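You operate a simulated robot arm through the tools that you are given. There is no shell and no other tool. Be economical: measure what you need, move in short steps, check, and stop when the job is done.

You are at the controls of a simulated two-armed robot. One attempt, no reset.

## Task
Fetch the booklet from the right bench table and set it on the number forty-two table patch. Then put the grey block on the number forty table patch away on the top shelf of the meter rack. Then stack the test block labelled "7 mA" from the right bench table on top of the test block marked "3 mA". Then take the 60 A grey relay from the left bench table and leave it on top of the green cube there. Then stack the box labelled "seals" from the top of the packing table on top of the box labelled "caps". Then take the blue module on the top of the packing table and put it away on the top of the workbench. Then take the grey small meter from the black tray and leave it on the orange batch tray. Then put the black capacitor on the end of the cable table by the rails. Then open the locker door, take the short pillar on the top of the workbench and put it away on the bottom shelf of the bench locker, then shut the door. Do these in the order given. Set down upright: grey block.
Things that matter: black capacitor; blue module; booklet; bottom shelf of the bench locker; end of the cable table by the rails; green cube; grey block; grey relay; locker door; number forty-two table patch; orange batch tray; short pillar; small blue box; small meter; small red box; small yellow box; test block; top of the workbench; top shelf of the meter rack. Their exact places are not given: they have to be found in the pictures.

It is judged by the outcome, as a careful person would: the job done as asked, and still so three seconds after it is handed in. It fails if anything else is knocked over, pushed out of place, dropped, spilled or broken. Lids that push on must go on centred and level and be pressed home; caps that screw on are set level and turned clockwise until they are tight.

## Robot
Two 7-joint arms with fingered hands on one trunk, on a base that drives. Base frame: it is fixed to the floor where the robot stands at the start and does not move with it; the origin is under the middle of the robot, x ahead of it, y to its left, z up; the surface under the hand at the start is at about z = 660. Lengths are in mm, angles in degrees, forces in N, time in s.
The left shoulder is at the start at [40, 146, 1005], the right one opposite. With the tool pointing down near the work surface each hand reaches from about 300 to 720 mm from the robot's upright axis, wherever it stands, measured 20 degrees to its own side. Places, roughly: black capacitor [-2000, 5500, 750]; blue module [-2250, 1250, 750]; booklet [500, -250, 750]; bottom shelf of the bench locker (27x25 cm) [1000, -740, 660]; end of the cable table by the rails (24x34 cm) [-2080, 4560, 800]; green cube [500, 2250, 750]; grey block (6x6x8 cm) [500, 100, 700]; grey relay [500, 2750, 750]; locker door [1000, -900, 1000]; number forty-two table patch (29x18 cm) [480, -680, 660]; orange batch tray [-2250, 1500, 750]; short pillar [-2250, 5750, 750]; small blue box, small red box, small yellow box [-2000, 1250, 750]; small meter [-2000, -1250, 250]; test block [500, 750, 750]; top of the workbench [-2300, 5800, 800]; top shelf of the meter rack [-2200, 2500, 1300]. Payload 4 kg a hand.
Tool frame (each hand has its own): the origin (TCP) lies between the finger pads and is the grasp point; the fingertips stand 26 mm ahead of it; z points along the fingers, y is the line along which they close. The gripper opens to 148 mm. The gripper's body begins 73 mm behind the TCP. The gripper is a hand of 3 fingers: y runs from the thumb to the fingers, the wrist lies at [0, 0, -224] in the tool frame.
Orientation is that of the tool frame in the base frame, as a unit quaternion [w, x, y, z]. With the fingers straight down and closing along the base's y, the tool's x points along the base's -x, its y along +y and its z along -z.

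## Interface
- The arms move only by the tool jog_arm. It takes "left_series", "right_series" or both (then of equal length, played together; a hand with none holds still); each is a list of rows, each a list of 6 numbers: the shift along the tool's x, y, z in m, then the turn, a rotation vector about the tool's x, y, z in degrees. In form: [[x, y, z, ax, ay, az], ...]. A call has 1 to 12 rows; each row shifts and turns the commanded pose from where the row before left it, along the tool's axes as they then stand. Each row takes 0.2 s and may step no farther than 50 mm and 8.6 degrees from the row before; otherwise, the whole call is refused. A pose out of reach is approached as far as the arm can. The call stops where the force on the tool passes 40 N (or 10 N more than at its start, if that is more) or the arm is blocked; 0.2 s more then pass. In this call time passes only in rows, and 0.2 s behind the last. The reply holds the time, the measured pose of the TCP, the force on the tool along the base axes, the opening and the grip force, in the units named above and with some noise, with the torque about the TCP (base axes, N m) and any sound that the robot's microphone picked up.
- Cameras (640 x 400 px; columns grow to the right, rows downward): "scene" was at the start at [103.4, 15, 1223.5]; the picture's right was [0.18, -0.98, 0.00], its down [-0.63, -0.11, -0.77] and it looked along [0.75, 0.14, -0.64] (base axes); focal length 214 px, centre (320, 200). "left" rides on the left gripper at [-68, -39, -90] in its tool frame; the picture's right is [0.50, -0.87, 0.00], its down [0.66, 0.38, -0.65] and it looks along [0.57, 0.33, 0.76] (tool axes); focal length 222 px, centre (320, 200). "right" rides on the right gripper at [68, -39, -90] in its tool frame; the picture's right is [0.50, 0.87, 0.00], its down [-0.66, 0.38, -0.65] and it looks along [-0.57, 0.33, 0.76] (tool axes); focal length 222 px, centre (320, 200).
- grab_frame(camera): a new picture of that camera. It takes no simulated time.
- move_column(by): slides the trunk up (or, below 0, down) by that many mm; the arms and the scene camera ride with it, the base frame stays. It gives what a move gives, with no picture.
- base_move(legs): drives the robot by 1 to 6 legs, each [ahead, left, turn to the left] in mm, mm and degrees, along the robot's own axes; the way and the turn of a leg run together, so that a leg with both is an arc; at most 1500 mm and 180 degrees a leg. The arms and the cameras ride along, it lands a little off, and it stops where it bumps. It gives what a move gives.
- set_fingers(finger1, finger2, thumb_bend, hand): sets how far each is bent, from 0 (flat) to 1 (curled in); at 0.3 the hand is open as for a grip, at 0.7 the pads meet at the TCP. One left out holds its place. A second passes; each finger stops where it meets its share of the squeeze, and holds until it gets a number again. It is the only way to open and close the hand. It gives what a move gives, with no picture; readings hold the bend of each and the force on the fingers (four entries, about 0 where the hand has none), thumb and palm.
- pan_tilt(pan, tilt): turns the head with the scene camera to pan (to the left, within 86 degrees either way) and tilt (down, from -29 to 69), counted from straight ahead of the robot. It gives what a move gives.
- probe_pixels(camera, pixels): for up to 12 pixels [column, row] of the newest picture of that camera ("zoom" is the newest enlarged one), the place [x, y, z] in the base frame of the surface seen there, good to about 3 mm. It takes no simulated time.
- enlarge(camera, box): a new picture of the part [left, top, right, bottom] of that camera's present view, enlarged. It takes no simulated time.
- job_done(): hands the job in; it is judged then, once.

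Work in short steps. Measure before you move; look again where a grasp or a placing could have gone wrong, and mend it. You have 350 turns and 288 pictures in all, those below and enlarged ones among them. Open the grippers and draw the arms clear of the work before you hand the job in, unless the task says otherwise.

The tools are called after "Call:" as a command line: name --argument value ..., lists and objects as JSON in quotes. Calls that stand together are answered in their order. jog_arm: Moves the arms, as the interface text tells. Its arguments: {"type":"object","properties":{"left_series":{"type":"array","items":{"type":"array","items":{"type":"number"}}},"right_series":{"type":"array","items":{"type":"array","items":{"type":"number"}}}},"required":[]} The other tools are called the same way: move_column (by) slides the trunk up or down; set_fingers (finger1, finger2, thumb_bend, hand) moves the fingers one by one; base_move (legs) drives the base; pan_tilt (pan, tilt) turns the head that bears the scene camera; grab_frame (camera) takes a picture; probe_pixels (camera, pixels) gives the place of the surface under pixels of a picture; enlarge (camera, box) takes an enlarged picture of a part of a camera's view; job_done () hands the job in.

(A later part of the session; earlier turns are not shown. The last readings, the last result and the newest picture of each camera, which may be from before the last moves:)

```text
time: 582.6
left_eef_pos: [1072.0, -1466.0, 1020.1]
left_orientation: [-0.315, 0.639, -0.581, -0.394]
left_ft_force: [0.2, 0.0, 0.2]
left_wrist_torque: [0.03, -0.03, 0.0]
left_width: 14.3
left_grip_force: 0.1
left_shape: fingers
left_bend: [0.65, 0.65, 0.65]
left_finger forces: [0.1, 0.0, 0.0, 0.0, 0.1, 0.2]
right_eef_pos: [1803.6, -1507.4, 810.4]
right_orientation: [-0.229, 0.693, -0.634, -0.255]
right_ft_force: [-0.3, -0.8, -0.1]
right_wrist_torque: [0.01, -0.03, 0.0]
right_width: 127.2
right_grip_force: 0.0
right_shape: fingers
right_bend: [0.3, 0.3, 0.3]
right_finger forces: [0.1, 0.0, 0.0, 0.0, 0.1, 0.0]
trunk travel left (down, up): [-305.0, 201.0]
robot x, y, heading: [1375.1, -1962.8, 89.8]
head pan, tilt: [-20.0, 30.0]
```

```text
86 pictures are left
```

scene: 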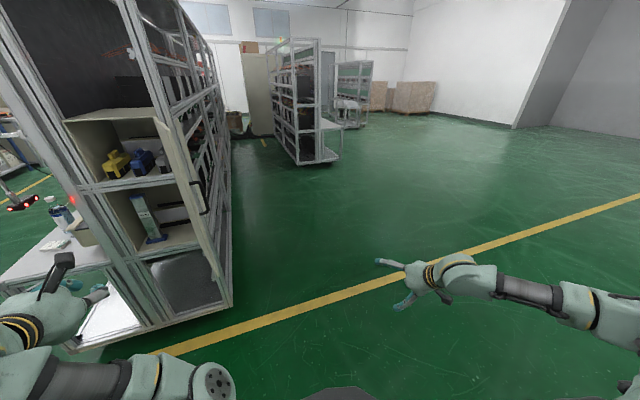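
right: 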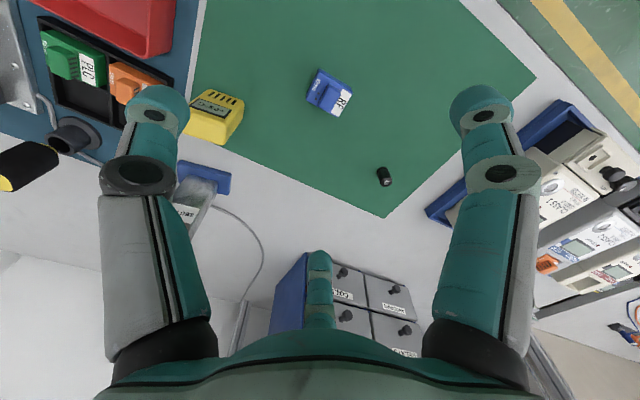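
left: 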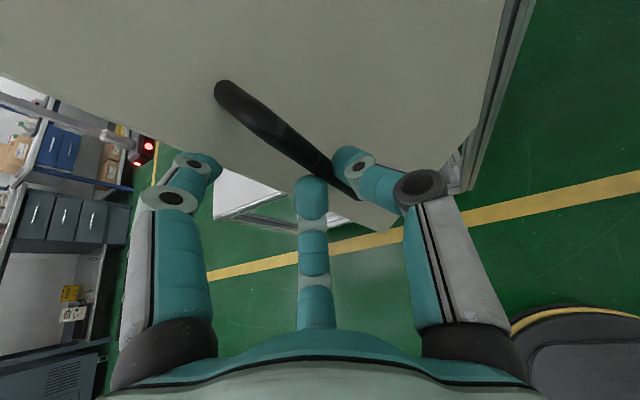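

The right arm is usable again, but both elbows bend to the robot's right, so I'll insert with the left arm at a diagonal heading. Now fetch the pillar: tuck the right arm and drive to the workbench.

Call:
jog_arm --right_series '[[0.041, 0.0019, 0.0178, 0, 0, 0], [0.041, 0.0019, 0.0178, 0, 0, 0], [0.041, 0.0019, 0.0178, 0, 0, 0], [0.041, 0.0019, 0.0178, 0, 0, 0], [0.041, 0.0019, 0.0178, 0, 0, 0], [0.041, 0.0019, 0.0178, 0, 0, 0], [0.041, 0.0019, 0.0178, 0, 0, 0], [0.041, 0.0019, 0.0178, 0, 0, 0], [0.041, 0.0019, 0.0178, 0, 0, 0]]'

Call:
base_move --legs '[[0, 0, 90], [1300, 0, 0], [1100, 0, 0], [0, -1400, 0], [0, -1400, 0], [0, -1400, 0]]'

Call:
base_move --legs '[[0, -1400, 0], [0, -1400, 0], [0, -900, 0]]'

Call:
pan_tilt --pan 0 --tilt 30

Call:
grab_frame --camera "scene"

```text
time: 584.6
left_eef_pos: [1071.2, -1466.8, 1019.5]
left_orientation: [-0.316, 0.638, -0.582, -0.393]
left_ft_force: [0.6, -0.3, 0.7]
left_wrist_torque: [-0.02, 0.01, 0.0]
left_width: 14.3
left_grip_force: 0.1
left_shape: fingers
left_bend: [0.65, 0.65, 0.65]
left_finger forces: [0.0, 0.0, 0.0, 0.0, 0.0, 0.0]
right_eef_pos: [1801.2, -1688.9, 451.3]
right_orientation: [-0.229, 0.694, -0.633, -0.255]
right_ft_force: [0.1, -0.1, -0.5]
right_wrist_torque: [0.03, 0.0, -0.04]
right_width: 127.3
right_grip_force: 0.1
right_shape: fingers
right_bend: [0.3, 0.3, 0.3]
right_finger forces: [0.0, 0.0, 0.1, 0.0, 0.1, 0.0]
trunk travel left (down, up): [-305.0, 201.0]
robot x, y, heading: [1372.0, -1964.2, 90.0]
head pan, tilt: [-20.0, 30.0]
```

```text
time: 619.7
left_eef_pos: [-1391.9, 1896.5, 1018.4]
left_orientation: [0.052, 0.863, 0.035, -0.501]
left_ft_force: [0.0, 0.0, -0.7]
left_wrist_torque: [0.01, 0.0, -0.01]
left_width: 14.4
left_grip_force: 0.0
left_shape: fingers
left_bend: [0.65, 0.65, 0.65]
left_finger forces: [0.0, 0.0, 0.0, 0.0, 0.1, 0.0]
right_eef_pos: [-1159.5, 2622.8, 451.1]
right_orientation: [0.017, 0.939, 0.036, -0.342]
right_ft_force: [0.2, 0.1, -0.2]
right_wrist_torque: [0.0, 0.0, -0.01]
right_width: 127.0
right_grip_force: 0.0
right_shape: fingers
right_bend: [0.3, 0.3, 0.3]
right_finger forces: [0.1, 0.1, 0.0, 0.1, 0.0, 0.1]
trunk travel left (down, up): [-305.0, 201.0]
robot x, y, heading: [-892.7, 2188.4, 179.0]
head pan, tilt: [-20.0, 30.0]
```

```text
time: 637.7
left_eef_pos: [-1295.5, 5615.1, 1019.2]
left_orientation: [0.046, 0.863, 0.025, -0.502]
left_ft_force: [0.5, 0.9, 0.8]
left_wrist_torque: [-0.03, 0.03, 0.01]
left_width: 14.2
left_grip_force: 0.1
left_shape: fingers
left_bend: [0.65, 0.65, 0.65]
left_finger forces: [0.0, 0.1, 0.0, 0.0, 0.0, 0.1]
right_eef_pos: [-1047.8, 6334.6, 451.6]
right_orientation: [0.013, 0.939, 0.025, -0.342]
right_ft_force: [0.8, 0.5, 0.0]
right_wrist_torque: [-0.02, -0.02, -0.01]
right_width: 127.1
right_grip_force: 0.0
right_shape: fingers
right_bend: [0.3, 0.3, 0.3]
right_finger forces: [0.0, 0.0, 0.0, 0.0, 0.0, 0.0]
trunk travel left (down, up): [-305.0, 201.0]
robot x, y, heading: [-788.2, 5897.6, 177.6]
head pan, tilt: [-20.0, 30.0]
```

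```text
time: 638.5
left_eef_pos: [-1296.4, 5614.4, 1018.0]
left_orientation: [0.047, 0.863, 0.026, -0.502]
left_ft_force: [0.1, 0.4, -0.8]
left_wrist_torque: [-0.01, 0.03, -0.02]
left_width: 14.4
left_grip_force: 0.0
left_shape: fingers
left_bend: [0.65, 0.65, 0.65]
left_finger forces: [0.0, 0.0, 0.0, 0.0, 0.0, 0.1]
right_eef_pos: [-1047.1, 6334.9, 452.6]
right_orientation: [0.012, 0.939, 0.024, -0.342]
right_ft_force: [0.2, 0.2, 0.3]
right_wrist_torque: [0.0, 0.03, 0.0]
right_width: 127.2
right_grip_force: 0.0
right_shape: fingers
right_bend: [0.3, 0.3, 0.3]
right_finger forces: [0.1, 0.0, 0.0, 0.0, 0.0, 0.0]
trunk travel left (down, up): [-305.0, 201.0]
robot x, y, heading: [-784.0, 5895.2, 178.0]
head pan, tilt: [0.0, 30.0]
```

```text
85 pictures are left
```

scene: 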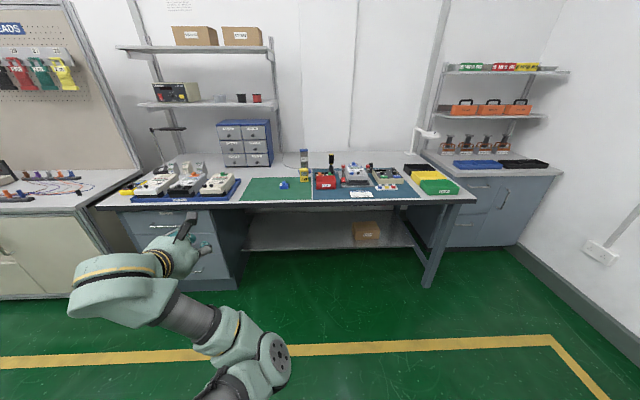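

Zoom on the pillar area.

Call:
enlarge --camera "scene" --box '[265, 135, 365, 205]'

```text
5.71 times, centred on (315, 170) of scene
```

zoom: 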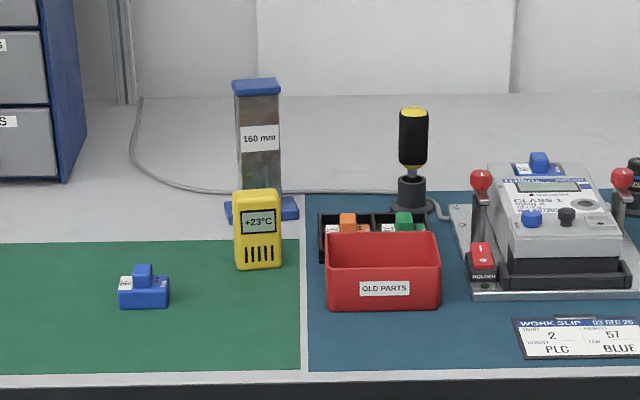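

Call:
probe_pixels --camera "zoom" --pixels '[[256, 82], [238, 110], [278, 110], [258, 170], [242, 180], [276, 180], [232, 210], [292, 208], [258, 200], [250, 250], [238, 200], [415, 150]]'

```text
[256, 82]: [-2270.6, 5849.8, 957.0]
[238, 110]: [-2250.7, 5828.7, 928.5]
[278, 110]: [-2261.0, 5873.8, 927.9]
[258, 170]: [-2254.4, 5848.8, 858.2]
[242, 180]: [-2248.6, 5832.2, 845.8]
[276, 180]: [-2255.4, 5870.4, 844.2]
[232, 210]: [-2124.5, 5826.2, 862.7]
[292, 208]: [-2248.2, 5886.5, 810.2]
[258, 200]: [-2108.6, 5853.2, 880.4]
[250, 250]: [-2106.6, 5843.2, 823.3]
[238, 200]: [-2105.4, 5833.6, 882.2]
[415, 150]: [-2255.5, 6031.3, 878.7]
```

Call:
probe_pixels --camera "scene" --pixels '[[480, 240], [470, 205], [430, 280], [520, 230], [330, 245], [245, 240], [330, 208], [370, 232]]'

```text
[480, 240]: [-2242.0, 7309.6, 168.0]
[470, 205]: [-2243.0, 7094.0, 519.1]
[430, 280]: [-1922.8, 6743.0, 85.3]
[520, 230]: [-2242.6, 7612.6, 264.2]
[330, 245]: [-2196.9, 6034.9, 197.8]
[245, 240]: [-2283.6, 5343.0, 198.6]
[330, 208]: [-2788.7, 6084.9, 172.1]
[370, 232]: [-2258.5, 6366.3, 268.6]
```

The pillar (43 mm square, top 957, centre ≈(−2274,5851)) stands behind the thermometer (top 882). I'll approach above it at heading 165° and lower the open hand over it. First extend the arm and set the openings.

Call:
jog_arm --left_series '[[-0.0173, -0.0032, 0.0302, 0, 0, 0], [-0.0173, -0.0032, 0.0302, 0, 0, 0]]'

Call:
set_fingers --hand "left" --finger1 0.2 --finger2 0.2 --thumb_bend 0.25

Call:
base_move --legs '[[0, 0, -13], [600, 110, 0]]'

Call:
pan_tilt --pan 20 --tilt 35

Call:
grab_frame --camera "scene"

Call:
grab_frame --camera "left"

```text
time: 639.1
left_eef_pos: [-1351.3, 5588.2, 1030.4]
left_orientation: [0.06, 0.862, 0.027, -0.503]
left_ft_force: [-0.4, 0.9, 0.1]
left_wrist_torque: [0.0, 0.01, -0.03]
left_width: 14.1
left_grip_force: 0.0
left_shape: fingers
left_bend: [0.65, 0.65, 0.65]
left_finger forces: [0.0, 0.0, 0.0, 0.1, 0.1, 0.1]
left hand out of reach, approached as far as the arm can: row 2
right_eef_pos: [-1046.6, 6334.7, 450.8]
right_orientation: [0.012, 0.939, 0.025, -0.343]
right_ft_force: [0.9, 0.2, 0.1]
right_wrist_torque: [-0.02, -0.02, 0.0]
right_width: 127.0
right_grip_force: 0.0
right_shape: fingers
right_bend: [0.3, 0.3, 0.3]
right_finger forces: [0.0, 0.0, 0.1, 0.0, 0.0, 0.1]
trunk travel left (down, up): [-305.0, 201.0]
robot x, y, heading: [-787.6, 5898.1, 178.0]
head pan, tilt: [0.0, 30.0]
```

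```text
time: 640.1
left_eef_pos: [-1350.6, 5586.8, 1031.3]
left_orientation: [0.057, 0.862, 0.03, -0.503]
left_ft_force: [0.2, -0.2, -0.4]
left_wrist_torque: [-0.03, -0.03, 0.02]
left_width: 141.8
left_grip_force: 0.1
left_shape: fingers
left_bend: [0.2, 0.2, 0.25]
left_finger forces: [0.0, 0.0, 0.0, 0.0, 0.0, 0.0]
right_eef_pos: [-1046.8, 6335.3, 451.1]
right_orientation: [0.014, 0.939, 0.026, -0.343]
right_ft_force: [-1.0, 0.1, 0.5]
right_wrist_torque: [-0.01, -0.01, -0.02]
right_width: 127.2
right_grip_force: 0.1
right_shape: fingers
right_bend: [0.3, 0.3, 0.3]
right_finger forces: [0.1, 0.0, 0.0, 0.1, 0.0, 0.0]
trunk travel left (down, up): [-305.0, 201.0]
robot x, y, heading: [-786.7, 5900.6, 178.0]
head pan, tilt: [0.0, 30.0]
```

```text
time: 644.3
left_eef_pos: [-2008.4, 5768.9, 1031.1]
left_orientation: [0.002, 0.86, -0.065, -0.506]
left_ft_force: [0.8, -0.8, -0.2]
left_wrist_torque: [0.02, 0.01, -0.04]
left_width: 141.6
left_grip_force: 0.1
left_shape: fingers
left_bend: [0.2, 0.2, 0.25]
left_finger forces: [0.0, 0.0, 0.0, 0.0, 0.1, 0.0]
right_eef_pos: [-1548.2, 6428.6, 452.4]
right_orientation: [-0.024, 0.936, -0.078, -0.342]
right_ft_force: [-0.1, 0.1, 0.5]
right_wrist_torque: [0.02, -0.01, 0.01]
right_width: 126.9
right_grip_force: 0.0
right_shape: fingers
right_bend: [0.3, 0.3, 0.3]
right_finger forces: [0.0, 0.0, 0.0, 0.1, 0.0, 0.0]
trunk travel left (down, up): [-305.0, 201.0]
robot x, y, heading: [-1393.4, 5951.3, 165.2]
head pan, tilt: [0.0, 30.0]
```

```text
time: 645.1
left_eef_pos: [-2008.6, 5765.7, 1031.4]
left_orientation: [0.003, 0.86, -0.066, -0.507]
left_ft_force: [0.4, 0.2, 0.6]
left_wrist_torque: [0.0, 0.01, 0.01]
left_width: 142.0
left_grip_force: 0.1
left_shape: fingers
left_bend: [0.2, 0.2, 0.25]
left_finger forces: [0.0, 0.0, 0.0, 0.0, 0.0, 0.0]
right_eef_pos: [-1549.2, 6431.1, 451.9]
right_orientation: [-0.024, 0.936, -0.077, -0.342]
right_ft_force: [-0.1, 0.2, -0.6]
right_wrist_torque: [0.02, -0.01, 0.02]
right_width: 127.0
right_grip_force: 0.0
right_shape: fingers
right_bend: [0.3, 0.3, 0.3]
right_finger forces: [0.1, 0.0, 0.0, 0.1, 0.0, 0.1]
trunk travel left (down, up): [-305.0, 201.0]
robot x, y, heading: [-1393.6, 5948.2, 165.1]
head pan, tilt: [20.0, 35.0]
```

```text
83 pictures are left
```

scene: 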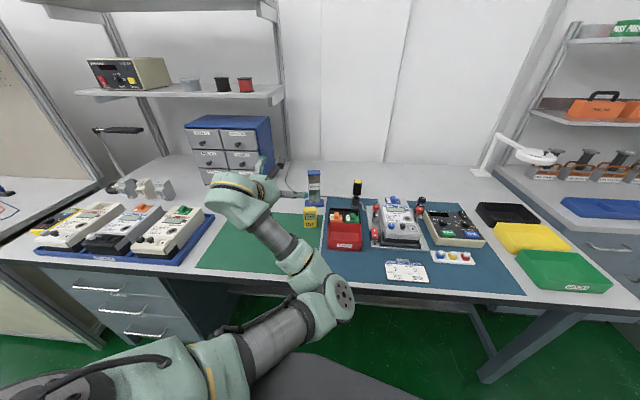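

```text
82 pictures are left
```

left: 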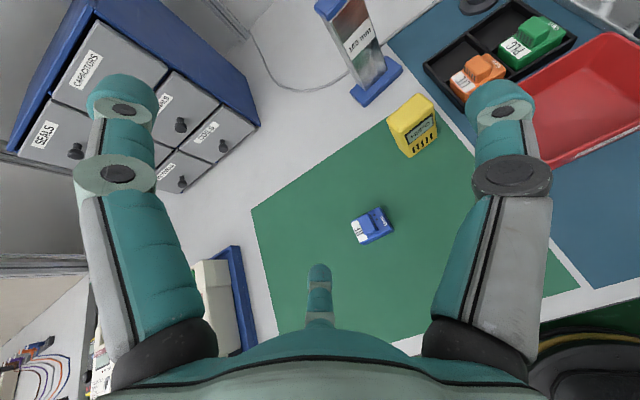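

Probe the pillar and thermometer from the left camera.

Call:
probe_pixels --camera "left" --pixels '[[325, 12], [345, 40], [365, 35], [355, 60], [375, 65], [395, 75], [360, 98], [415, 100], [410, 115], [430, 130]]'

```text
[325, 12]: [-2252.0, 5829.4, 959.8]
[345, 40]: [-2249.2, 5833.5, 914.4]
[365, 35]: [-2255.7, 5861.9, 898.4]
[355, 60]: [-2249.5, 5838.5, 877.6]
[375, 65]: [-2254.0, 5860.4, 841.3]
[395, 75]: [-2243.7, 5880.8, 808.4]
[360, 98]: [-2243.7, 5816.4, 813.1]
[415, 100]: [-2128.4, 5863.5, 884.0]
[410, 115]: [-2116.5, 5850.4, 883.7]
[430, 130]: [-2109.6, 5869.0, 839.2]
```

Pillar is aligned, centre ≈(−2274,5850). Drive forward 266, right 16 at the present height.

Call:
base_move --legs '[[200, -12, 0], [62, -4, 0]]'

Call:
grab_frame --camera "left"

Call:
grab_frame --camera "scene"

```text
time: 647.3
left_eef_pos: [-2261.7, 5847.6, 1029.8]
left_orientation: [0.004, 0.861, -0.065, -0.505]
left_ft_force: [-0.2, -0.6, 0.4]
left_wrist_torque: [0.0, -0.02, -0.01]
left_width: 141.6
left_grip_force: 0.0
left_shape: fingers
left_bend: [0.2, 0.2, 0.25]
left_finger forces: [0.0, 0.0, 0.0, 0.0, 0.0, 0.0]
right_eef_pos: [-1800.7, 6511.7, 451.1]
right_orientation: [-0.025, 0.937, -0.078, -0.341]
right_ft_force: [-0.8, 0.0, -0.5]
right_wrist_torque: [-0.05, 0.0, -0.01]
right_width: 127.1
right_grip_force: 0.1
right_shape: fingers
right_bend: [0.3, 0.3, 0.3]
right_finger forces: [0.0, 0.1, 0.1, 0.0, 0.0, 0.0]
trunk travel left (down, up): [-305.0, 201.0]
robot x, y, heading: [-1642.4, 6028.9, 165.0]
head pan, tilt: [20.0, 35.0]
```

```text
81 pictures are left
```

left: 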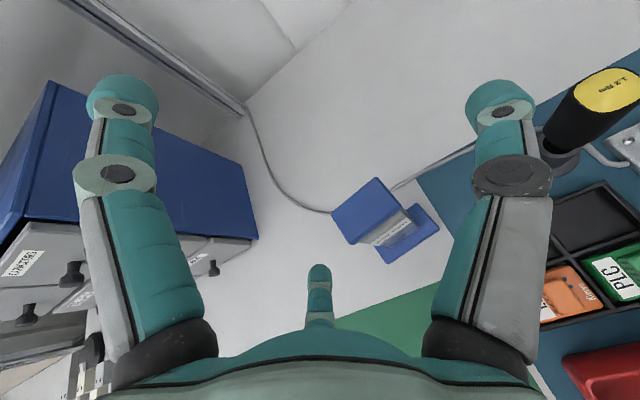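

```text
80 pictures are left
```

scene: 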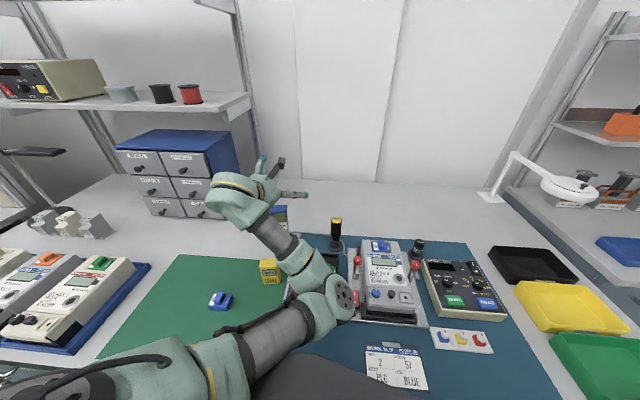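

Probe the pillar's cap in the left camera.

Call:
probe_pixels --camera "left" --pixels '[[376, 180], [335, 215], [404, 212], [355, 243], [368, 212], [428, 210], [438, 228], [390, 260]]'

```text
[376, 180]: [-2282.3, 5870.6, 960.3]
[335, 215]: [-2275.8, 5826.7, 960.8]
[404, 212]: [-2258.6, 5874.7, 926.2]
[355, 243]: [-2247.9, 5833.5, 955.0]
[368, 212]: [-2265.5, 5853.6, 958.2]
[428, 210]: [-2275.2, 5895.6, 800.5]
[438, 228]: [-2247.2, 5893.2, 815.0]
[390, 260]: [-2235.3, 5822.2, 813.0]
```

Cap 43×28 mm, centre (−2266,5851). Adjust 3 mm and lower over it to z≈905.

Call:
jog_arm --left_series '[[-0.0004, -0.003, 0, 0, 0, 0], [0.027, -0.0022, 0.0151, 0, 0, 0], [0.027, -0.0022, 0.0151, 0, 0, 0], [0.027, -0.0022, 0.0151, 0, 0, 0], [0.027, -0.0022, 0.0151, 0, 0, 0]]'

Call:
grab_frame --camera "left"

```text
time: 648.7
left_eef_pos: [-2252.7, 5776.3, 947.9]
left_orientation: [0.029, 0.852, -0.052, -0.52]
left_ft_force: [0.4, 1.0, 0.4]
left_wrist_torque: [-0.02, 0.0, -0.05]
left_width: 142.8
left_grip_force: 0.6
left_shape: fingers
left_bend: [0.2, 0.2, 0.24]
left_finger forces: [0.0, 0.0, 0.0, 0.1, 1.2, 0.0]
left hand out of reach, approached as far as the arm can: row 2, 3, 4, 5
right_eef_pos: [-1799.5, 6512.5, 451.8]
right_orientation: [-0.026, 0.936, -0.078, -0.342]
right_ft_force: [0.5, 0.3, 0.4]
right_wrist_torque: [0.01, -0.02, 0.04]
right_width: 127.1
right_grip_force: 0.1
right_shape: fingers
right_bend: [0.3, 0.3, 0.3]
right_finger forces: [0.0, 0.1, 0.0, 0.0, 0.1, 0.0]
trunk travel left (down, up): [-305.0, 201.0]
robot x, y, heading: [-1639.9, 6027.9, 165.0]
head pan, tilt: [20.0, 35.0]
stopped in row 5 (left hand): the arm was blocked; the commanded pose is now the measured one
```

```text
79 pictures are left
```

left: 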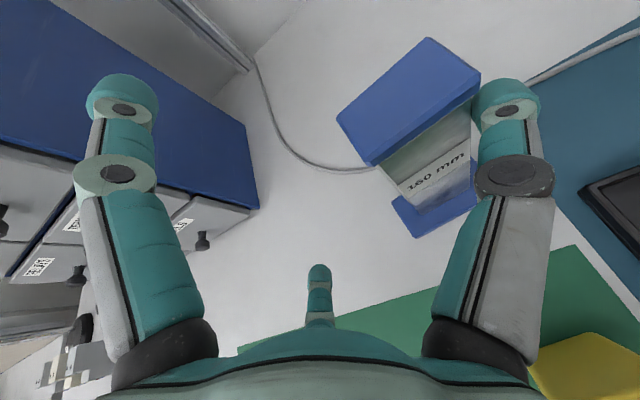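

The arm slid sideways at its limit and the thumb touches the pillar. Check that the pillar still stands.

Call:
enlarge --camera "scene" --box '[220, 140, 360, 300]'

Call:
probe_pixels --camera "left" --pixels '[[430, 42], [340, 115], [372, 162], [475, 75], [410, 215], [395, 205], [470, 205], [440, 235]]'

```text
2.50 times, centred on (290, 220) of scene
```

zoom: 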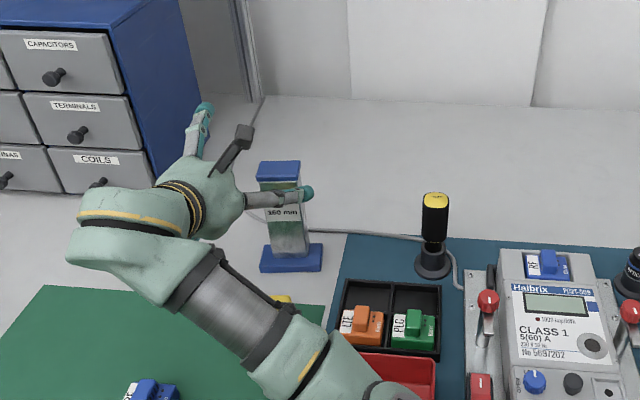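

```text
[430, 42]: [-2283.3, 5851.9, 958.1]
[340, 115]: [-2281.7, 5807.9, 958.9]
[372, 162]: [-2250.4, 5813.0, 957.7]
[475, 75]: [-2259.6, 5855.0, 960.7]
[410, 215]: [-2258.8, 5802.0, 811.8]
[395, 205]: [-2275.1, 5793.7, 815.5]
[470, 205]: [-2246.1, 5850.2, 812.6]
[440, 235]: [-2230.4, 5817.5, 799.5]
```

Pillar stands upright, just slid ~18 mm (centre ≈(−2268,5832)). I shift the base 50 mm right and 20 forward to centre the hand, then lower with the trunk.

Call:
base_move --legs '[[0, -25, 0], [20, -25, 0]]'

Call:
grab_frame --camera "left"

```text
time: 650.0
left_eef_pos: [-2259.8, 5828.3, 945.9]
left_orientation: [0.028, 0.853, -0.052, -0.519]
left_ft_force: [-0.2, -0.1, 0.5]
left_wrist_torque: [0.01, -0.01, 0.01]
left_width: 142.1
left_grip_force: 0.0
left_shape: fingers
left_bend: [0.2, 0.2, 0.25]
left_finger forces: [0.1, 0.0, 0.1, 0.0, 0.0, 0.0]
right_eef_pos: [-1804.2, 6564.6, 453.2]
right_orientation: [-0.026, 0.936, -0.078, -0.342]
right_ft_force: [0.8, 0.0, -0.9]
right_wrist_torque: [0.01, -0.01, -0.01]
right_width: 126.9
right_grip_force: 0.1
right_shape: fingers
right_bend: [0.3, 0.3, 0.3]
right_finger forces: [0.0, 0.0, 0.0, 0.1, 0.1, 0.0]
trunk travel left (down, up): [-305.0, 201.0]
robot x, y, heading: [-1646.2, 6083.9, 164.8]
head pan, tilt: [20.0, 35.0]
```

```text
77 pictures are left
```

left: 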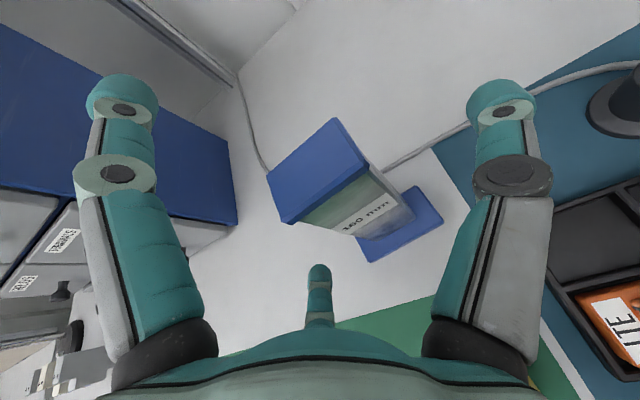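

Centred. Lower the trunk 45 mm.

Call:
move_column --by -45

Call:
grab_frame --camera "left"

Call:
grab_frame --camera "scene"

```text
time: 650.8
left_eef_pos: [-2246.6, 5830.4, 917.1]
left_orientation: [0.026, 0.846, -0.051, -0.53]
left_ft_force: [-0.4, -0.6, -0.8]
left_wrist_torque: [0.0, -0.01, -0.02]
left_width: 142.1
left_grip_force: 0.0
left_shape: fingers
left_bend: [0.2, 0.2, 0.25]
left_finger forces: [0.0, 0.1, 0.0, 0.0, 0.0, 0.0]
right_eef_pos: [-1800.6, 6564.9, 412.1]
right_orientation: [-0.025, 0.933, -0.077, -0.351]
right_ft_force: [-0.5, -0.2, -0.2]
right_wrist_torque: [0.01, 0.02, -0.01]
right_width: 126.9
right_grip_force: 0.1
right_shape: fingers
right_bend: [0.3, 0.3, 0.3]
right_finger forces: [0.1, 0.0, 0.1, 0.1, 0.0, 0.1]
trunk travel left (down, up): [-260.0, 246.0]
robot x, y, heading: [-1649.1, 6080.0, 165.4]
head pan, tilt: [20.0, 35.0]
```

```text
76 pictures are left
```

left: 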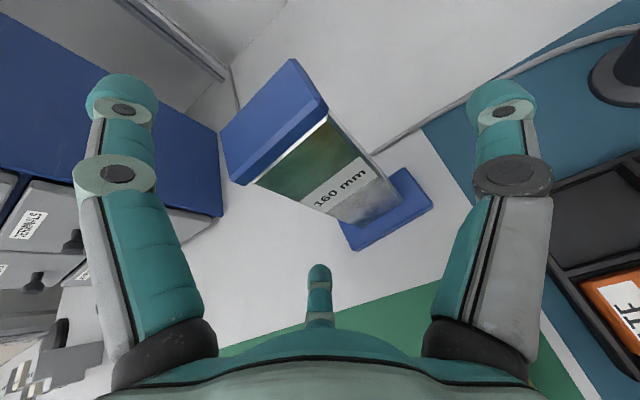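

```text
75 pictures are left
```

scene: 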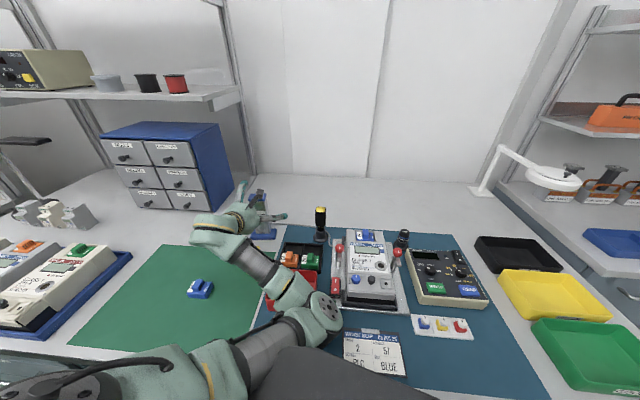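

The readings show the robot pitching slightly: its torso seems to rest on the bench edge. Raise back immediately.

Call:
move_column --by 45

Call:
pan_tilt --pan 0 --tilt 65

Call:
grab_frame --camera "scene"

```text
time: 651.7
left_eef_pos: [-2260.1, 5830.7, 945.8]
left_orientation: [0.029, 0.852, -0.053, -0.52]
left_ft_force: [-0.2, -0.7, 0.1]
left_wrist_torque: [0.0, 0.01, 0.01]
left_width: 142.4
left_grip_force: 0.0
left_shape: fingers
left_bend: [0.2, 0.2, 0.25]
left_finger forces: [0.0, 0.0, 0.0, 0.0, 0.0, 0.1]
right_eef_pos: [-1806.0, 6564.9, 451.8]
right_orientation: [-0.025, 0.936, -0.077, -0.343]
right_ft_force: [0.0, 0.1, 0.7]
right_wrist_torque: [0.01, 0.03, 0.01]
right_width: 127.0
right_grip_force: 0.0
right_shape: fingers
right_bend: [0.3, 0.3, 0.3]
right_finger forces: [0.1, 0.1, 0.0, 0.1, 0.1, 0.1]
trunk travel left (down, up): [-305.0, 201.0]
robot x, y, heading: [-1649.1, 6081.6, 165.3]
head pan, tilt: [20.0, 35.0]
```

```text
time: 652.7
left_eef_pos: [-2259.7, 5830.0, 946.0]
left_orientation: [0.031, 0.853, -0.051, -0.519]
left_ft_force: [0.1, 0.5, 0.2]
left_wrist_torque: [-0.02, 0.01, -0.01]
left_width: 142.1
left_grip_force: 0.1
left_shape: fingers
left_bend: [0.2, 0.2, 0.25]
left_finger forces: [0.0, 0.0, 0.1, 0.0, 0.1, 0.0]
right_eef_pos: [-1805.1, 6565.6, 452.7]
right_orientation: [-0.025, 0.936, -0.079, -0.342]
right_ft_force: [0.0, 0.9, 0.1]
right_wrist_torque: [0.0, 0.01, 0.02]
right_width: 127.1
right_grip_force: 0.1
right_shape: fingers
right_bend: [0.3, 0.3, 0.3]
right_finger forces: [0.1, 0.0, 0.1, 0.0, 0.1, 0.0]
trunk travel left (down, up): [-305.0, 201.0]
robot x, y, heading: [-1648.4, 6083.3, 165.1]
head pan, tilt: [0.0, 65.0]
```

```text
74 pictures are left
```

scene: 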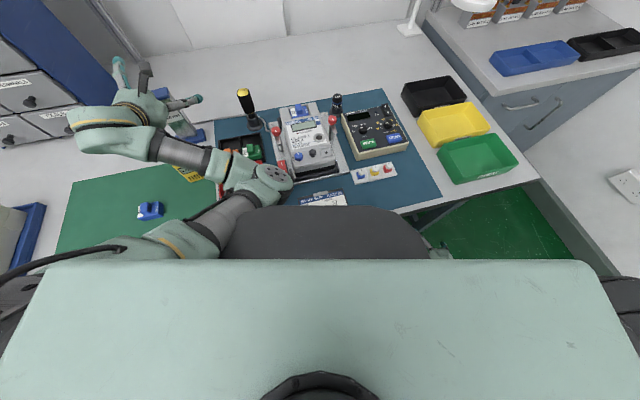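

Restored. Check whether the elbow is touching the red bin/modules: probe.

Call:
enlarge --camera "scene" --box '[160, 110, 340, 240]'

Call:
probe_pixels --camera "scene" --pixels '[[275, 178], [255, 190], [225, 200], [290, 190], [240, 160], [250, 145], [300, 215], [330, 225]]'

```text
3.08 times, centred on (250, 175) of scene
```

zoom: 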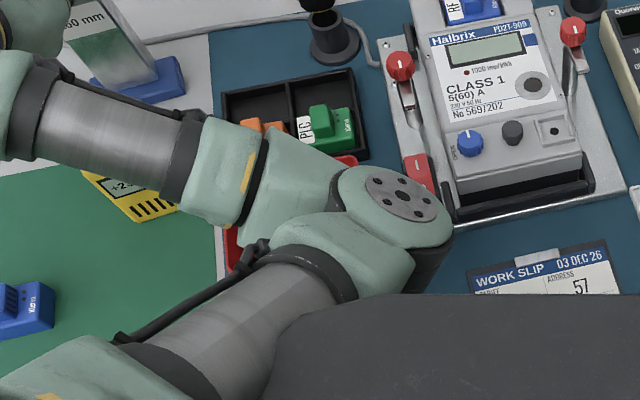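

```text
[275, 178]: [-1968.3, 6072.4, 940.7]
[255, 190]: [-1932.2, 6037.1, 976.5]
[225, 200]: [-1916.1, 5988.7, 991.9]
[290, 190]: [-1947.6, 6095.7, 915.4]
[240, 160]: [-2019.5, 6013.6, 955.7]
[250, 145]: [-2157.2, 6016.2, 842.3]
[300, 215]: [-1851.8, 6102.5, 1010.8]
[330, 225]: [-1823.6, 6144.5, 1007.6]
```

The elbow nearly rests on the table at this height, so a low grip here isn't possible. I'll instead move the pillar to the front of the mat with a vertical grip first. Raise and back off.

Call:
move_column --by 100

Call:
base_move --legs '[[-450, 0, 0], [0, 0, 15]]'

Call:
jog_arm --left_series '[[0, 0, 0, 0, 8.5, 0], [0, 0, 0, 0, 8.5, 0], [0, 0, 0, 0, 8.5, 0], [0, 0, 0, 0, 8.5, 0], [0, 0, 0, 0, 8.5, 0], [0, 0, 0, 0, 8.5, 0], [0, 0, 0, 0, 8.5, 0], [0, 0, 0, 0, 3, 0]]'

Call:
pan_tilt --pan 15 --tilt 35

Call:
grab_frame --camera "scene"

```text
time: 654.0
left_eef_pos: [-2258.8, 5830.5, 1047.0]
left_orientation: [0.029, 0.853, -0.052, -0.519]
left_ft_force: [-0.1, 0.9, -0.6]
left_wrist_torque: [-0.01, 0.0, 0.01]
left_width: 142.3
left_grip_force: 0.0
left_shape: fingers
left_bend: [0.2, 0.2, 0.25]
left_finger forces: [0.1, 0.0, 0.0, 0.0, 0.0, 0.0]
right_eef_pos: [-1806.1, 6564.9, 553.1]
right_orientation: [-0.025, 0.936, -0.078, -0.343]
right_ft_force: [0.1, 0.1, -1.1]
right_wrist_torque: [0.03, 0.01, -0.03]
right_width: 126.9
right_grip_force: 0.0
right_shape: fingers
right_bend: [0.3, 0.3, 0.3]
right_finger forces: [0.0, 0.0, 0.0, 0.0, 0.0, 0.0]
trunk travel left (down, up): [-405.0, 101.0]
robot x, y, heading: [-1645.9, 6084.5, 165.2]
head pan, tilt: [0.0, 65.0]
```

```text
time: 657.6
left_eef_pos: [-1743.1, 5569.1, 1046.8]
left_orientation: [0.096, 0.852, 0.058, -0.511]
left_ft_force: [-0.2, -1.1, -1.2]
left_wrist_torque: [-0.03, -0.03, 0.02]
left_width: 142.2
left_grip_force: 0.1
left_shape: fingers
left_bend: [0.2, 0.2, 0.25]
left_finger forces: [0.0, 0.1, 0.0, 0.1, 0.1, 0.0]
right_eef_pos: [-1492.2, 6394.9, 551.3]
right_orientation: [0.019, 0.938, 0.043, -0.342]
right_ft_force: [-0.2, 0.0, -0.4]
right_wrist_torque: [0.01, -0.03, -0.01]
right_width: 126.9
right_grip_force: 0.1
right_shape: fingers
right_bend: [0.3, 0.3, 0.3]
right_finger forces: [0.1, 0.0, 0.0, 0.1, 0.0, 0.0]
trunk travel left (down, up): [-405.0, 101.0]
robot x, y, heading: [-1219.1, 5965.2, 179.7]
head pan, tilt: [0.0, 65.0]
```

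```text
time: 659.4
left_eef_pos: [-1744.1, 5569.0, 1046.4]
left_orientation: [0.053, 0.994, 0.099, 0.007]
left_ft_force: [-0.1, -0.2, 0.3]
left_wrist_torque: [0.0, 0.01, -0.03]
left_width: 142.2
left_grip_force: 0.0
left_shape: fingers
left_bend: [0.2, 0.2, 0.25]
left_finger forces: [0.0, 0.0, 0.0, 0.1, 0.1, 0.0]
right_eef_pos: [-1490.7, 6395.4, 552.1]
right_orientation: [0.019, 0.939, 0.042, -0.342]
right_ft_force: [-0.8, 0.4, -0.9]
right_wrist_torque: [0.0, 0.0, 0.02]
right_width: 127.0
right_grip_force: 0.2
right_shape: fingers
right_bend: [0.3, 0.3, 0.3]
right_finger forces: [0.0, 0.0, 0.0, 0.0, 0.0, 0.1]
trunk travel left (down, up): [-405.0, 101.0]
robot x, y, heading: [-1218.7, 5967.6, 179.6]
head pan, tilt: [0.0, 65.0]
```

```text
time: 660.3
left_eef_pos: [-1745.0, 5568.4, 1046.0]
left_orientation: [0.052, 0.994, 0.098, 0.005]
left_ft_force: [-0.2, -0.5, 0.3]
left_wrist_torque: [-0.04, -0.01, -0.01]
left_width: 142.4
left_grip_force: 0.1
left_shape: fingers
left_bend: [0.2, 0.2, 0.25]
left_finger forces: [0.1, 0.1, 0.0, 0.0, 0.0, 0.0]
right_eef_pos: [-1492.3, 6394.6, 551.9]
right_orientation: [0.018, 0.938, 0.042, -0.343]
right_ft_force: [0.4, -0.7, 0.9]
right_wrist_torque: [0.03, -0.01, 0.01]
right_width: 127.0
right_grip_force: 0.0
right_shape: fingers
right_bend: [0.3, 0.3, 0.3]
right_finger forces: [0.0, 0.0, 0.0, 0.0, 0.0, 0.0]
trunk travel left (down, up): [-405.0, 101.0]
robot x, y, heading: [-1216.7, 5969.1, 179.8]
head pan, tilt: [15.0, 35.0]
```

```text
72 pictures are left
```

scene: 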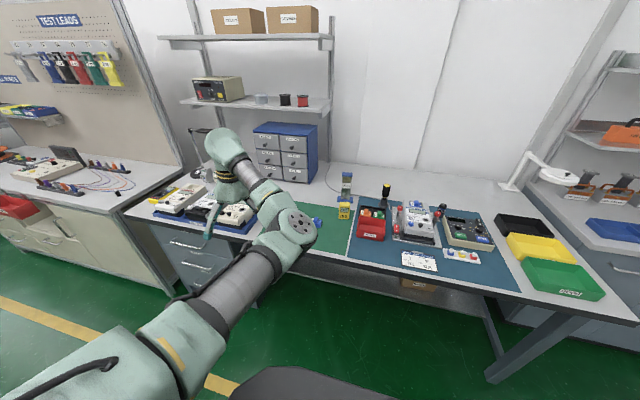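

Level the left tool and set natural yaw, move inward/forward, then approach the pillar from above.

Call:
jog_arm --left_series '[[0, 0, 0, 5.9, 0, 0], [0, 0, 0, 0, 0, 5.7], [0, 0, 0, 0, 0, 5.7], [-0.02, -0.032, 0, 0, 0, 0], [-0.02, -0.032, 0, 0, 0, 0], [-0.02, -0.032, 0, 0, 0, 0]]'

Call:
set_fingers --hand "left" --finger1 0.4 --finger2 0.4 --thumb_bend 0.35

```text
time: 661.7
left_eef_pos: [-1802.3, 5666.7, 1047.1]
left_orientation: [0.001, 1.0, 0.0, 0.0]
left_ft_force: [-0.3, 0.4, 0.9]
left_wrist_torque: [0.0, -0.04, 0.03]
left_width: 142.4
left_grip_force: 0.2
left_shape: fingers
left_bend: [0.2, 0.2, 0.25]
left_finger forces: [0.0, 0.0, 0.0, 0.1, 0.0, 0.0]
right_eef_pos: [-1491.6, 6396.1, 551.7]
right_orientation: [0.019, 0.939, 0.042, -0.342]
right_ft_force: [0.0, -1.0, -0.5]
right_wrist_torque: [0.02, -0.02, 0.01]
right_width: 127.0
right_grip_force: 0.1
right_shape: fingers
right_bend: [0.3, 0.3, 0.3]
right_finger forces: [0.1, 0.1, 0.0, 0.0, 0.1, 0.0]
trunk travel left (down, up): [-405.0, 101.0]
robot x, y, heading: [-1218.8, 5969.0, 179.8]
head pan, tilt: [15.0, 35.0]
```

```text
time: 662.7
left_eef_pos: [-1802.8, 5664.9, 1048.2]
left_orientation: [0.0, 1.0, -0.001, 0.0]
left_ft_force: [0.4, -0.2, -0.2]
left_wrist_torque: [0.0, -0.02, 0.0]
left_width: 103.5
left_grip_force: 0.0
left_shape: fingers
left_bend: [0.4, 0.4, 0.35]
left_finger forces: [0.1, 0.0, 0.0, 0.0, 0.0, 0.0]
right_eef_pos: [-1491.3, 6396.3, 551.5]
right_orientation: [0.019, 0.938, 0.043, -0.342]
right_ft_force: [0.8, 0.2, 0.5]
right_wrist_torque: [0.0, -0.02, 0.01]
right_width: 126.9
right_grip_force: 0.0
right_shape: fingers
right_bend: [0.3, 0.3, 0.3]
right_finger forces: [0.1, 0.0, 0.0, 0.0, 0.0, 0.0]
trunk travel left (down, up): [-405.0, 101.0]
robot x, y, heading: [-1220.1, 5969.9, 179.8]
head pan, tilt: [15.0, 35.0]
```

Drive right 175 and forward 415.

Call:
base_move --legs '[[0, -175, 0], [415, 0, 0]]'

Call:
grab_frame --camera "left"

```text
time: 666.4
left_eef_pos: [-2214.7, 5843.9, 1047.5]
left_orientation: [0.0, 1.0, 0.001, -0.001]
left_ft_force: [0.4, 0.2, -0.3]
left_wrist_torque: [0.0, -0.01, 0.01]
left_width: 103.8
left_grip_force: 0.1
left_shape: fingers
left_bend: [0.4, 0.4, 0.35]
left_finger forces: [0.0, 0.0, 0.1, 0.0, 0.1, 0.1]
right_eef_pos: [-1904.2, 6574.3, 552.2]
right_orientation: [0.02, 0.938, 0.044, -0.342]
right_ft_force: [0.9, -0.2, -0.3]
right_wrist_torque: [0.02, 0.0, 0.0]
right_width: 126.8
right_grip_force: 0.0
right_shape: fingers
right_bend: [0.3, 0.3, 0.3]
right_finger forces: [0.0, 0.1, 0.0, 0.1, 0.0, 0.1]
trunk travel left (down, up): [-405.0, 101.0]
robot x, y, heading: [-1630.1, 6147.8, -179.9]
head pan, tilt: [15.0, 35.0]
```

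```text
71 pictures are left
```

left: 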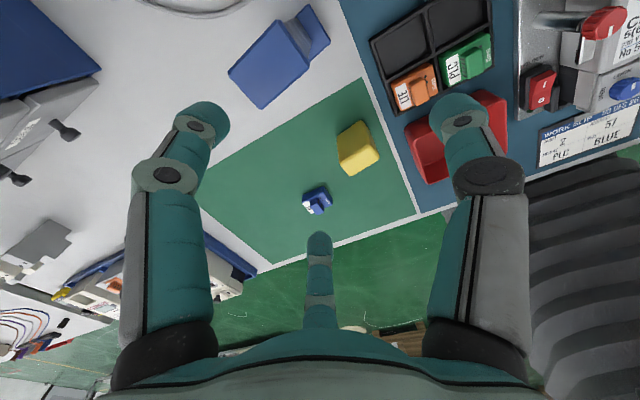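

Probe the cap corners.

Call:
probe_pixels --camera "left" --pixels '[[277, 24], [233, 70], [264, 104], [309, 62], [270, 65]]'

```text
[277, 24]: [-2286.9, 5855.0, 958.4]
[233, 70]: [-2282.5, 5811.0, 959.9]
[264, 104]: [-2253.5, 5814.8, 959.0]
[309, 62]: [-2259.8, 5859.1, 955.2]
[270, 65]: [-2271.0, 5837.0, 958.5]
```

Centre (−2271,5835). Forward 55 mm first and check.

Call:
jog_arm --left_series '[[-0.0275, 0, 0, 0, 0, 0], [-0.0275, 0, 0, 0, 0, 0]]'

```text
time: 667.0
left_eef_pos: [-2270.9, 5840.7, 1045.4]
left_orientation: [-0.001, 1.0, 0.001, 0.001]
left_ft_force: [1.2, -0.1, 0.5]
left_wrist_torque: [-0.03, -0.02, 0.0]
left_width: 103.5
left_grip_force: 0.0
left_shape: fingers
left_bend: [0.4, 0.4, 0.35]
left_finger forces: [0.0, 0.1, 0.1, 0.0, 0.0, 0.0]
right_eef_pos: [-1904.1, 6573.8, 552.0]
right_orientation: [0.019, 0.939, 0.044, -0.341]
right_ft_force: [-0.5, -0.8, -1.1]
right_wrist_torque: [0.0, 0.03, -0.01]
right_width: 127.1
right_grip_force: 0.0
right_shape: fingers
right_bend: [0.3, 0.3, 0.3]
right_finger forces: [0.0, 0.1, 0.1, 0.0, 0.0, 0.1]
trunk travel left (down, up): [-405.0, 101.0]
robot x, y, heading: [-1629.5, 6148.2, -179.8]
head pan, tilt: [15.0, 35.0]
```

Lower onto the pillar in steps.

Call:
jog_arm --left_series '[[0, -0.002, 0.04, 0, 0, 0], [0, 0, 0.04, 0, 0, 0], [0, 0, 0.037, 0, 0, 0]]'

Call:
grab_frame --camera "left"

```text
time: 667.8
left_eef_pos: [-2252.0, 5845.3, 979.6]
left_orientation: [0.001, 1.0, 0.001, 0.0]
left_ft_force: [-0.2, -0.1, -0.7]
left_wrist_torque: [-0.03, 0.02, 0.0]
left_width: 103.8
left_grip_force: 0.0
left_shape: fingers
left_bend: [0.4, 0.4, 0.35]
left_finger forces: [0.0, 0.0, 0.1, 0.0, 0.1, 0.0]
left hand out of reach, approached as far as the arm can: row 1, 2, 3
right_eef_pos: [-1904.9, 6573.4, 551.4]
right_orientation: [0.02, 0.938, 0.044, -0.343]
right_ft_force: [-0.1, -0.1, 0.4]
right_wrist_torque: [-0.01, -0.02, 0.01]
right_width: 127.0
right_grip_force: 0.1
right_shape: fingers
right_bend: [0.3, 0.3, 0.3]
right_finger forces: [0.0, 0.0, 0.1, 0.0, 0.0, 0.0]
trunk travel left (down, up): [-405.0, 101.0]
robot x, y, heading: [-1630.3, 6148.6, -179.9]
head pan, tilt: [15.0, 35.0]
```

```text
70 pictures are left
```

left: 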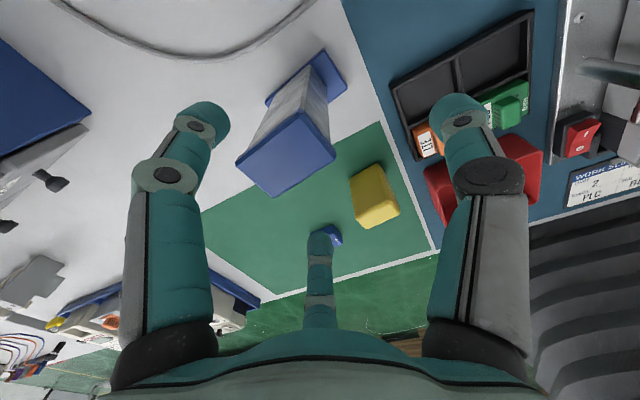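

At this shoulder height the low reach is limited; I raise the arm back and lower with the trunk instead.

Call:
jog_arm --left_series '[[0, 0, -0.035, 0, 0, 0], [-0.009, 0.001, -0.03, 0, 0, 0], [-0.009, 0.001, 0, 0, 0, 0]]'

Call:
move_column --by -60

Call:
grab_frame --camera "left"

```text
time: 668.6
left_eef_pos: [-2271.0, 5845.3, 1041.9]
left_orientation: [0.0, 1.0, 0.001, 0.001]
left_ft_force: [0.0, -0.3, -0.2]
left_wrist_torque: [-0.03, -0.03, 0.02]
left_width: 103.5
left_grip_force: 0.0
left_shape: fingers
left_bend: [0.4, 0.4, 0.35]
left_finger forces: [0.0, 0.0, 0.0, 0.0, 0.1, 0.0]
right_eef_pos: [-1904.8, 6573.2, 551.8]
right_orientation: [0.02, 0.939, 0.045, -0.341]
right_ft_force: [0.2, -0.4, -0.2]
right_wrist_torque: [-0.02, 0.03, 0.0]
right_width: 127.2
right_grip_force: 0.1
right_shape: fingers
right_bend: [0.3, 0.3, 0.3]
right_finger forces: [0.0, 0.0, 0.1, 0.0, 0.0, 0.1]
trunk travel left (down, up): [-405.0, 101.0]
robot x, y, heading: [-1628.0, 6146.3, -180.3]
head pan, tilt: [15.0, 35.0]
```

```text
time: 669.6
left_eef_pos: [-2269.1, 5844.9, 981.7]
left_orientation: [0.0, 1.0, 0.001, 0.0]
left_ft_force: [1.2, -0.3, -0.7]
left_wrist_torque: [0.02, 0.0, 0.01]
left_width: 103.5
left_grip_force: 0.0
left_shape: fingers
left_bend: [0.4, 0.4, 0.35]
left_finger forces: [0.1, 0.0, 0.1, 0.1, 0.0, 0.1]
right_eef_pos: [-1905.6, 6573.9, 491.4]
right_orientation: [0.02, 0.939, 0.043, -0.342]
right_ft_force: [0.2, 0.7, 0.0]
right_wrist_torque: [0.0, 0.03, -0.02]
right_width: 127.0
right_grip_force: 0.0
right_shape: fingers
right_bend: [0.3, 0.3, 0.3]
right_finger forces: [0.0, 0.0, 0.0, 0.1, 0.1, 0.0]
trunk travel left (down, up): [-345.0, 161.0]
robot x, y, heading: [-1629.9, 6148.8, -179.5]
head pan, tilt: [15.0, 35.0]
```

```text
69 pictures are left
```

left: 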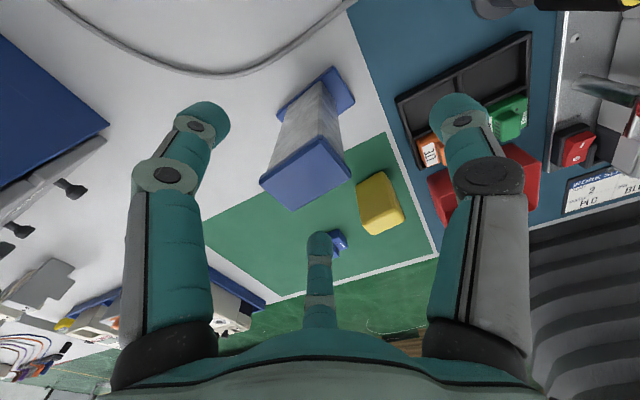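

Aligned. Lower the trunk 57 mm more.

Call:
move_column --by -57

Call:
grab_frame --camera "left"

```text
time: 670.5
left_eef_pos: [-2269.9, 5845.4, 927.0]
left_orientation: [0.0, 1.0, 0.001, 0.0]
left_ft_force: [-0.1, -0.4, 1.3]
left_wrist_torque: [-0.03, -0.02, 0.03]
left_width: 103.7
left_grip_force: 0.0
left_shape: fingers
left_bend: [0.4, 0.4, 0.35]
left_finger forces: [0.0, 0.1, 0.0, 0.0, 0.0, 0.0]
right_eef_pos: [-1904.7, 6574.0, 435.4]
right_orientation: [0.019, 0.938, 0.043, -0.342]
right_ft_force: [-0.4, 0.2, -0.5]
right_wrist_torque: [0.05, 0.0, -0.03]
right_width: 127.2
right_grip_force: 0.2
right_shape: fingers
right_bend: [0.3, 0.3, 0.3]
right_finger forces: [0.0, 0.0, 0.1, 0.0, 0.0, 0.0]
trunk travel left (down, up): [-288.0, 218.0]
robot x, y, heading: [-1628.9, 6147.0, -180.1]
head pan, tilt: [15.0, 35.0]
```

```text
68 pictures are left
```

left: 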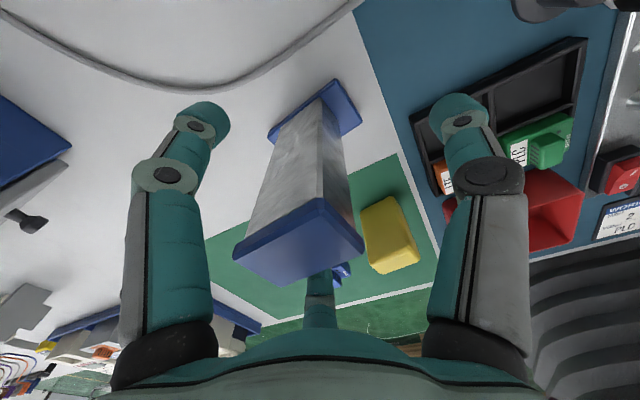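

Close: thumb preset, then fingers, then thumb to touch.

Call:
set_fingers --hand "left" --finger1 0.55 --finger2 0.55 --thumb_bend 0.55

Call:
set_fingers --hand "left" --finger1 0.75 --finger2 0.75

Call:
set_fingers --hand "left" --thumb_bend 0.62

Call:
grab_frame --camera "left"

```text
time: 671.5
left_eef_pos: [-2270.2, 5846.1, 925.5]
left_orientation: [0.0, 1.0, 0.001, 0.0]
left_ft_force: [0.3, 0.6, -0.2]
left_wrist_torque: [0.02, 0.0, 0.0]
left_width: 46.0
left_grip_force: 0.1
left_shape: fingers
left_bend: [0.55, 0.55, 0.55]
left_finger forces: [0.0, 0.0, 0.0, 0.1, 0.0, 0.1]
right_eef_pos: [-1902.7, 6573.2, 434.8]
right_orientation: [0.019, 0.938, 0.043, -0.342]
right_ft_force: [0.0, 0.1, -0.5]
right_wrist_torque: [0.03, 0.02, 0.03]
right_width: 127.1
right_grip_force: 0.1
right_shape: fingers
right_bend: [0.3, 0.3, 0.3]
right_finger forces: [0.1, 0.1, 0.0, 0.1, 0.0, 0.0]
trunk travel left (down, up): [-288.0, 218.0]
robot x, y, heading: [-1632.0, 6145.8, -179.9]
head pan, tilt: [15.0, 35.0]
```

```text
time: 672.5
left_eef_pos: [-2271.0, 5843.7, 926.7]
left_orientation: [0.001, 1.0, 0.001, 0.001]
left_ft_force: [0.8, -0.5, -0.1]
left_wrist_torque: [0.03, 0.0, 0.02]
left_width: 30.1
left_grip_force: 9.1
left_shape: fingers
left_bend: [0.63, 0.63, 0.55]
left_finger forces: [8.7, 8.9, 0.1, 0.0, 0.0, 0.1]
right_eef_pos: [-1905.2, 6573.5, 434.6]
right_orientation: [0.02, 0.939, 0.044, -0.342]
right_ft_force: [1.2, 0.1, 0.5]
right_wrist_torque: [0.04, 0.02, 0.01]
right_width: 127.0
right_grip_force: 0.1
right_shape: fingers
right_bend: [0.3, 0.3, 0.3]
right_finger forces: [0.1, 0.0, 0.1, 0.0, 0.1, 0.0]
trunk travel left (down, up): [-288.0, 218.0]
robot x, y, heading: [-1630.0, 6149.2, -179.9]
head pan, tilt: [15.0, 35.0]
```

```text
time: 673.5
left_eef_pos: [-2269.0, 5844.8, 926.5]
left_orientation: [0.0, 1.0, 0.001, 0.001]
left_ft_force: [0.2, 0.3, -0.8]
left_wrist_torque: [0.04, 0.0, 0.02]
left_width: 22.4
left_grip_force: 10.6
left_shape: fingers
left_bend: [0.63, 0.63, 0.6]
left_finger forces: [9.6, 9.4, 0.0, 0.1, 2.6, 0.1]
right_eef_pos: [-1905.4, 6572.7, 435.0]
right_orientation: [0.019, 0.939, 0.044, -0.342]
right_ft_force: [-0.4, 0.4, 0.1]
right_wrist_torque: [0.01, -0.02, 0.03]
right_width: 126.9
right_grip_force: 0.1
right_shape: fingers
right_bend: [0.3, 0.3, 0.3]
right_finger forces: [0.1, 0.0, 0.0, 0.0, 0.0, 0.1]
trunk travel left (down, up): [-288.0, 218.0]
robot x, y, heading: [-1627.9, 6146.4, -179.9]
head pan, tilt: [15.0, 35.0]
```

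```text
67 pictures are left
```

left: 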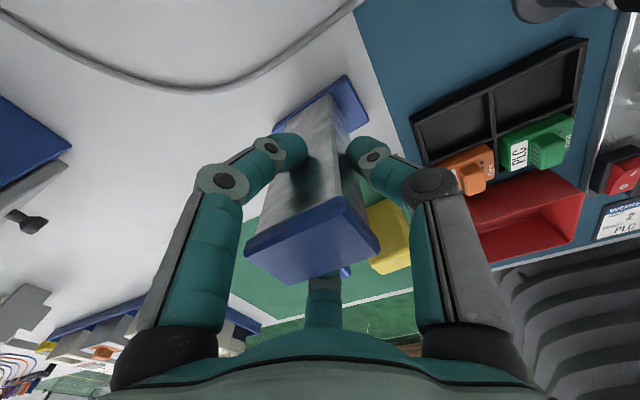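

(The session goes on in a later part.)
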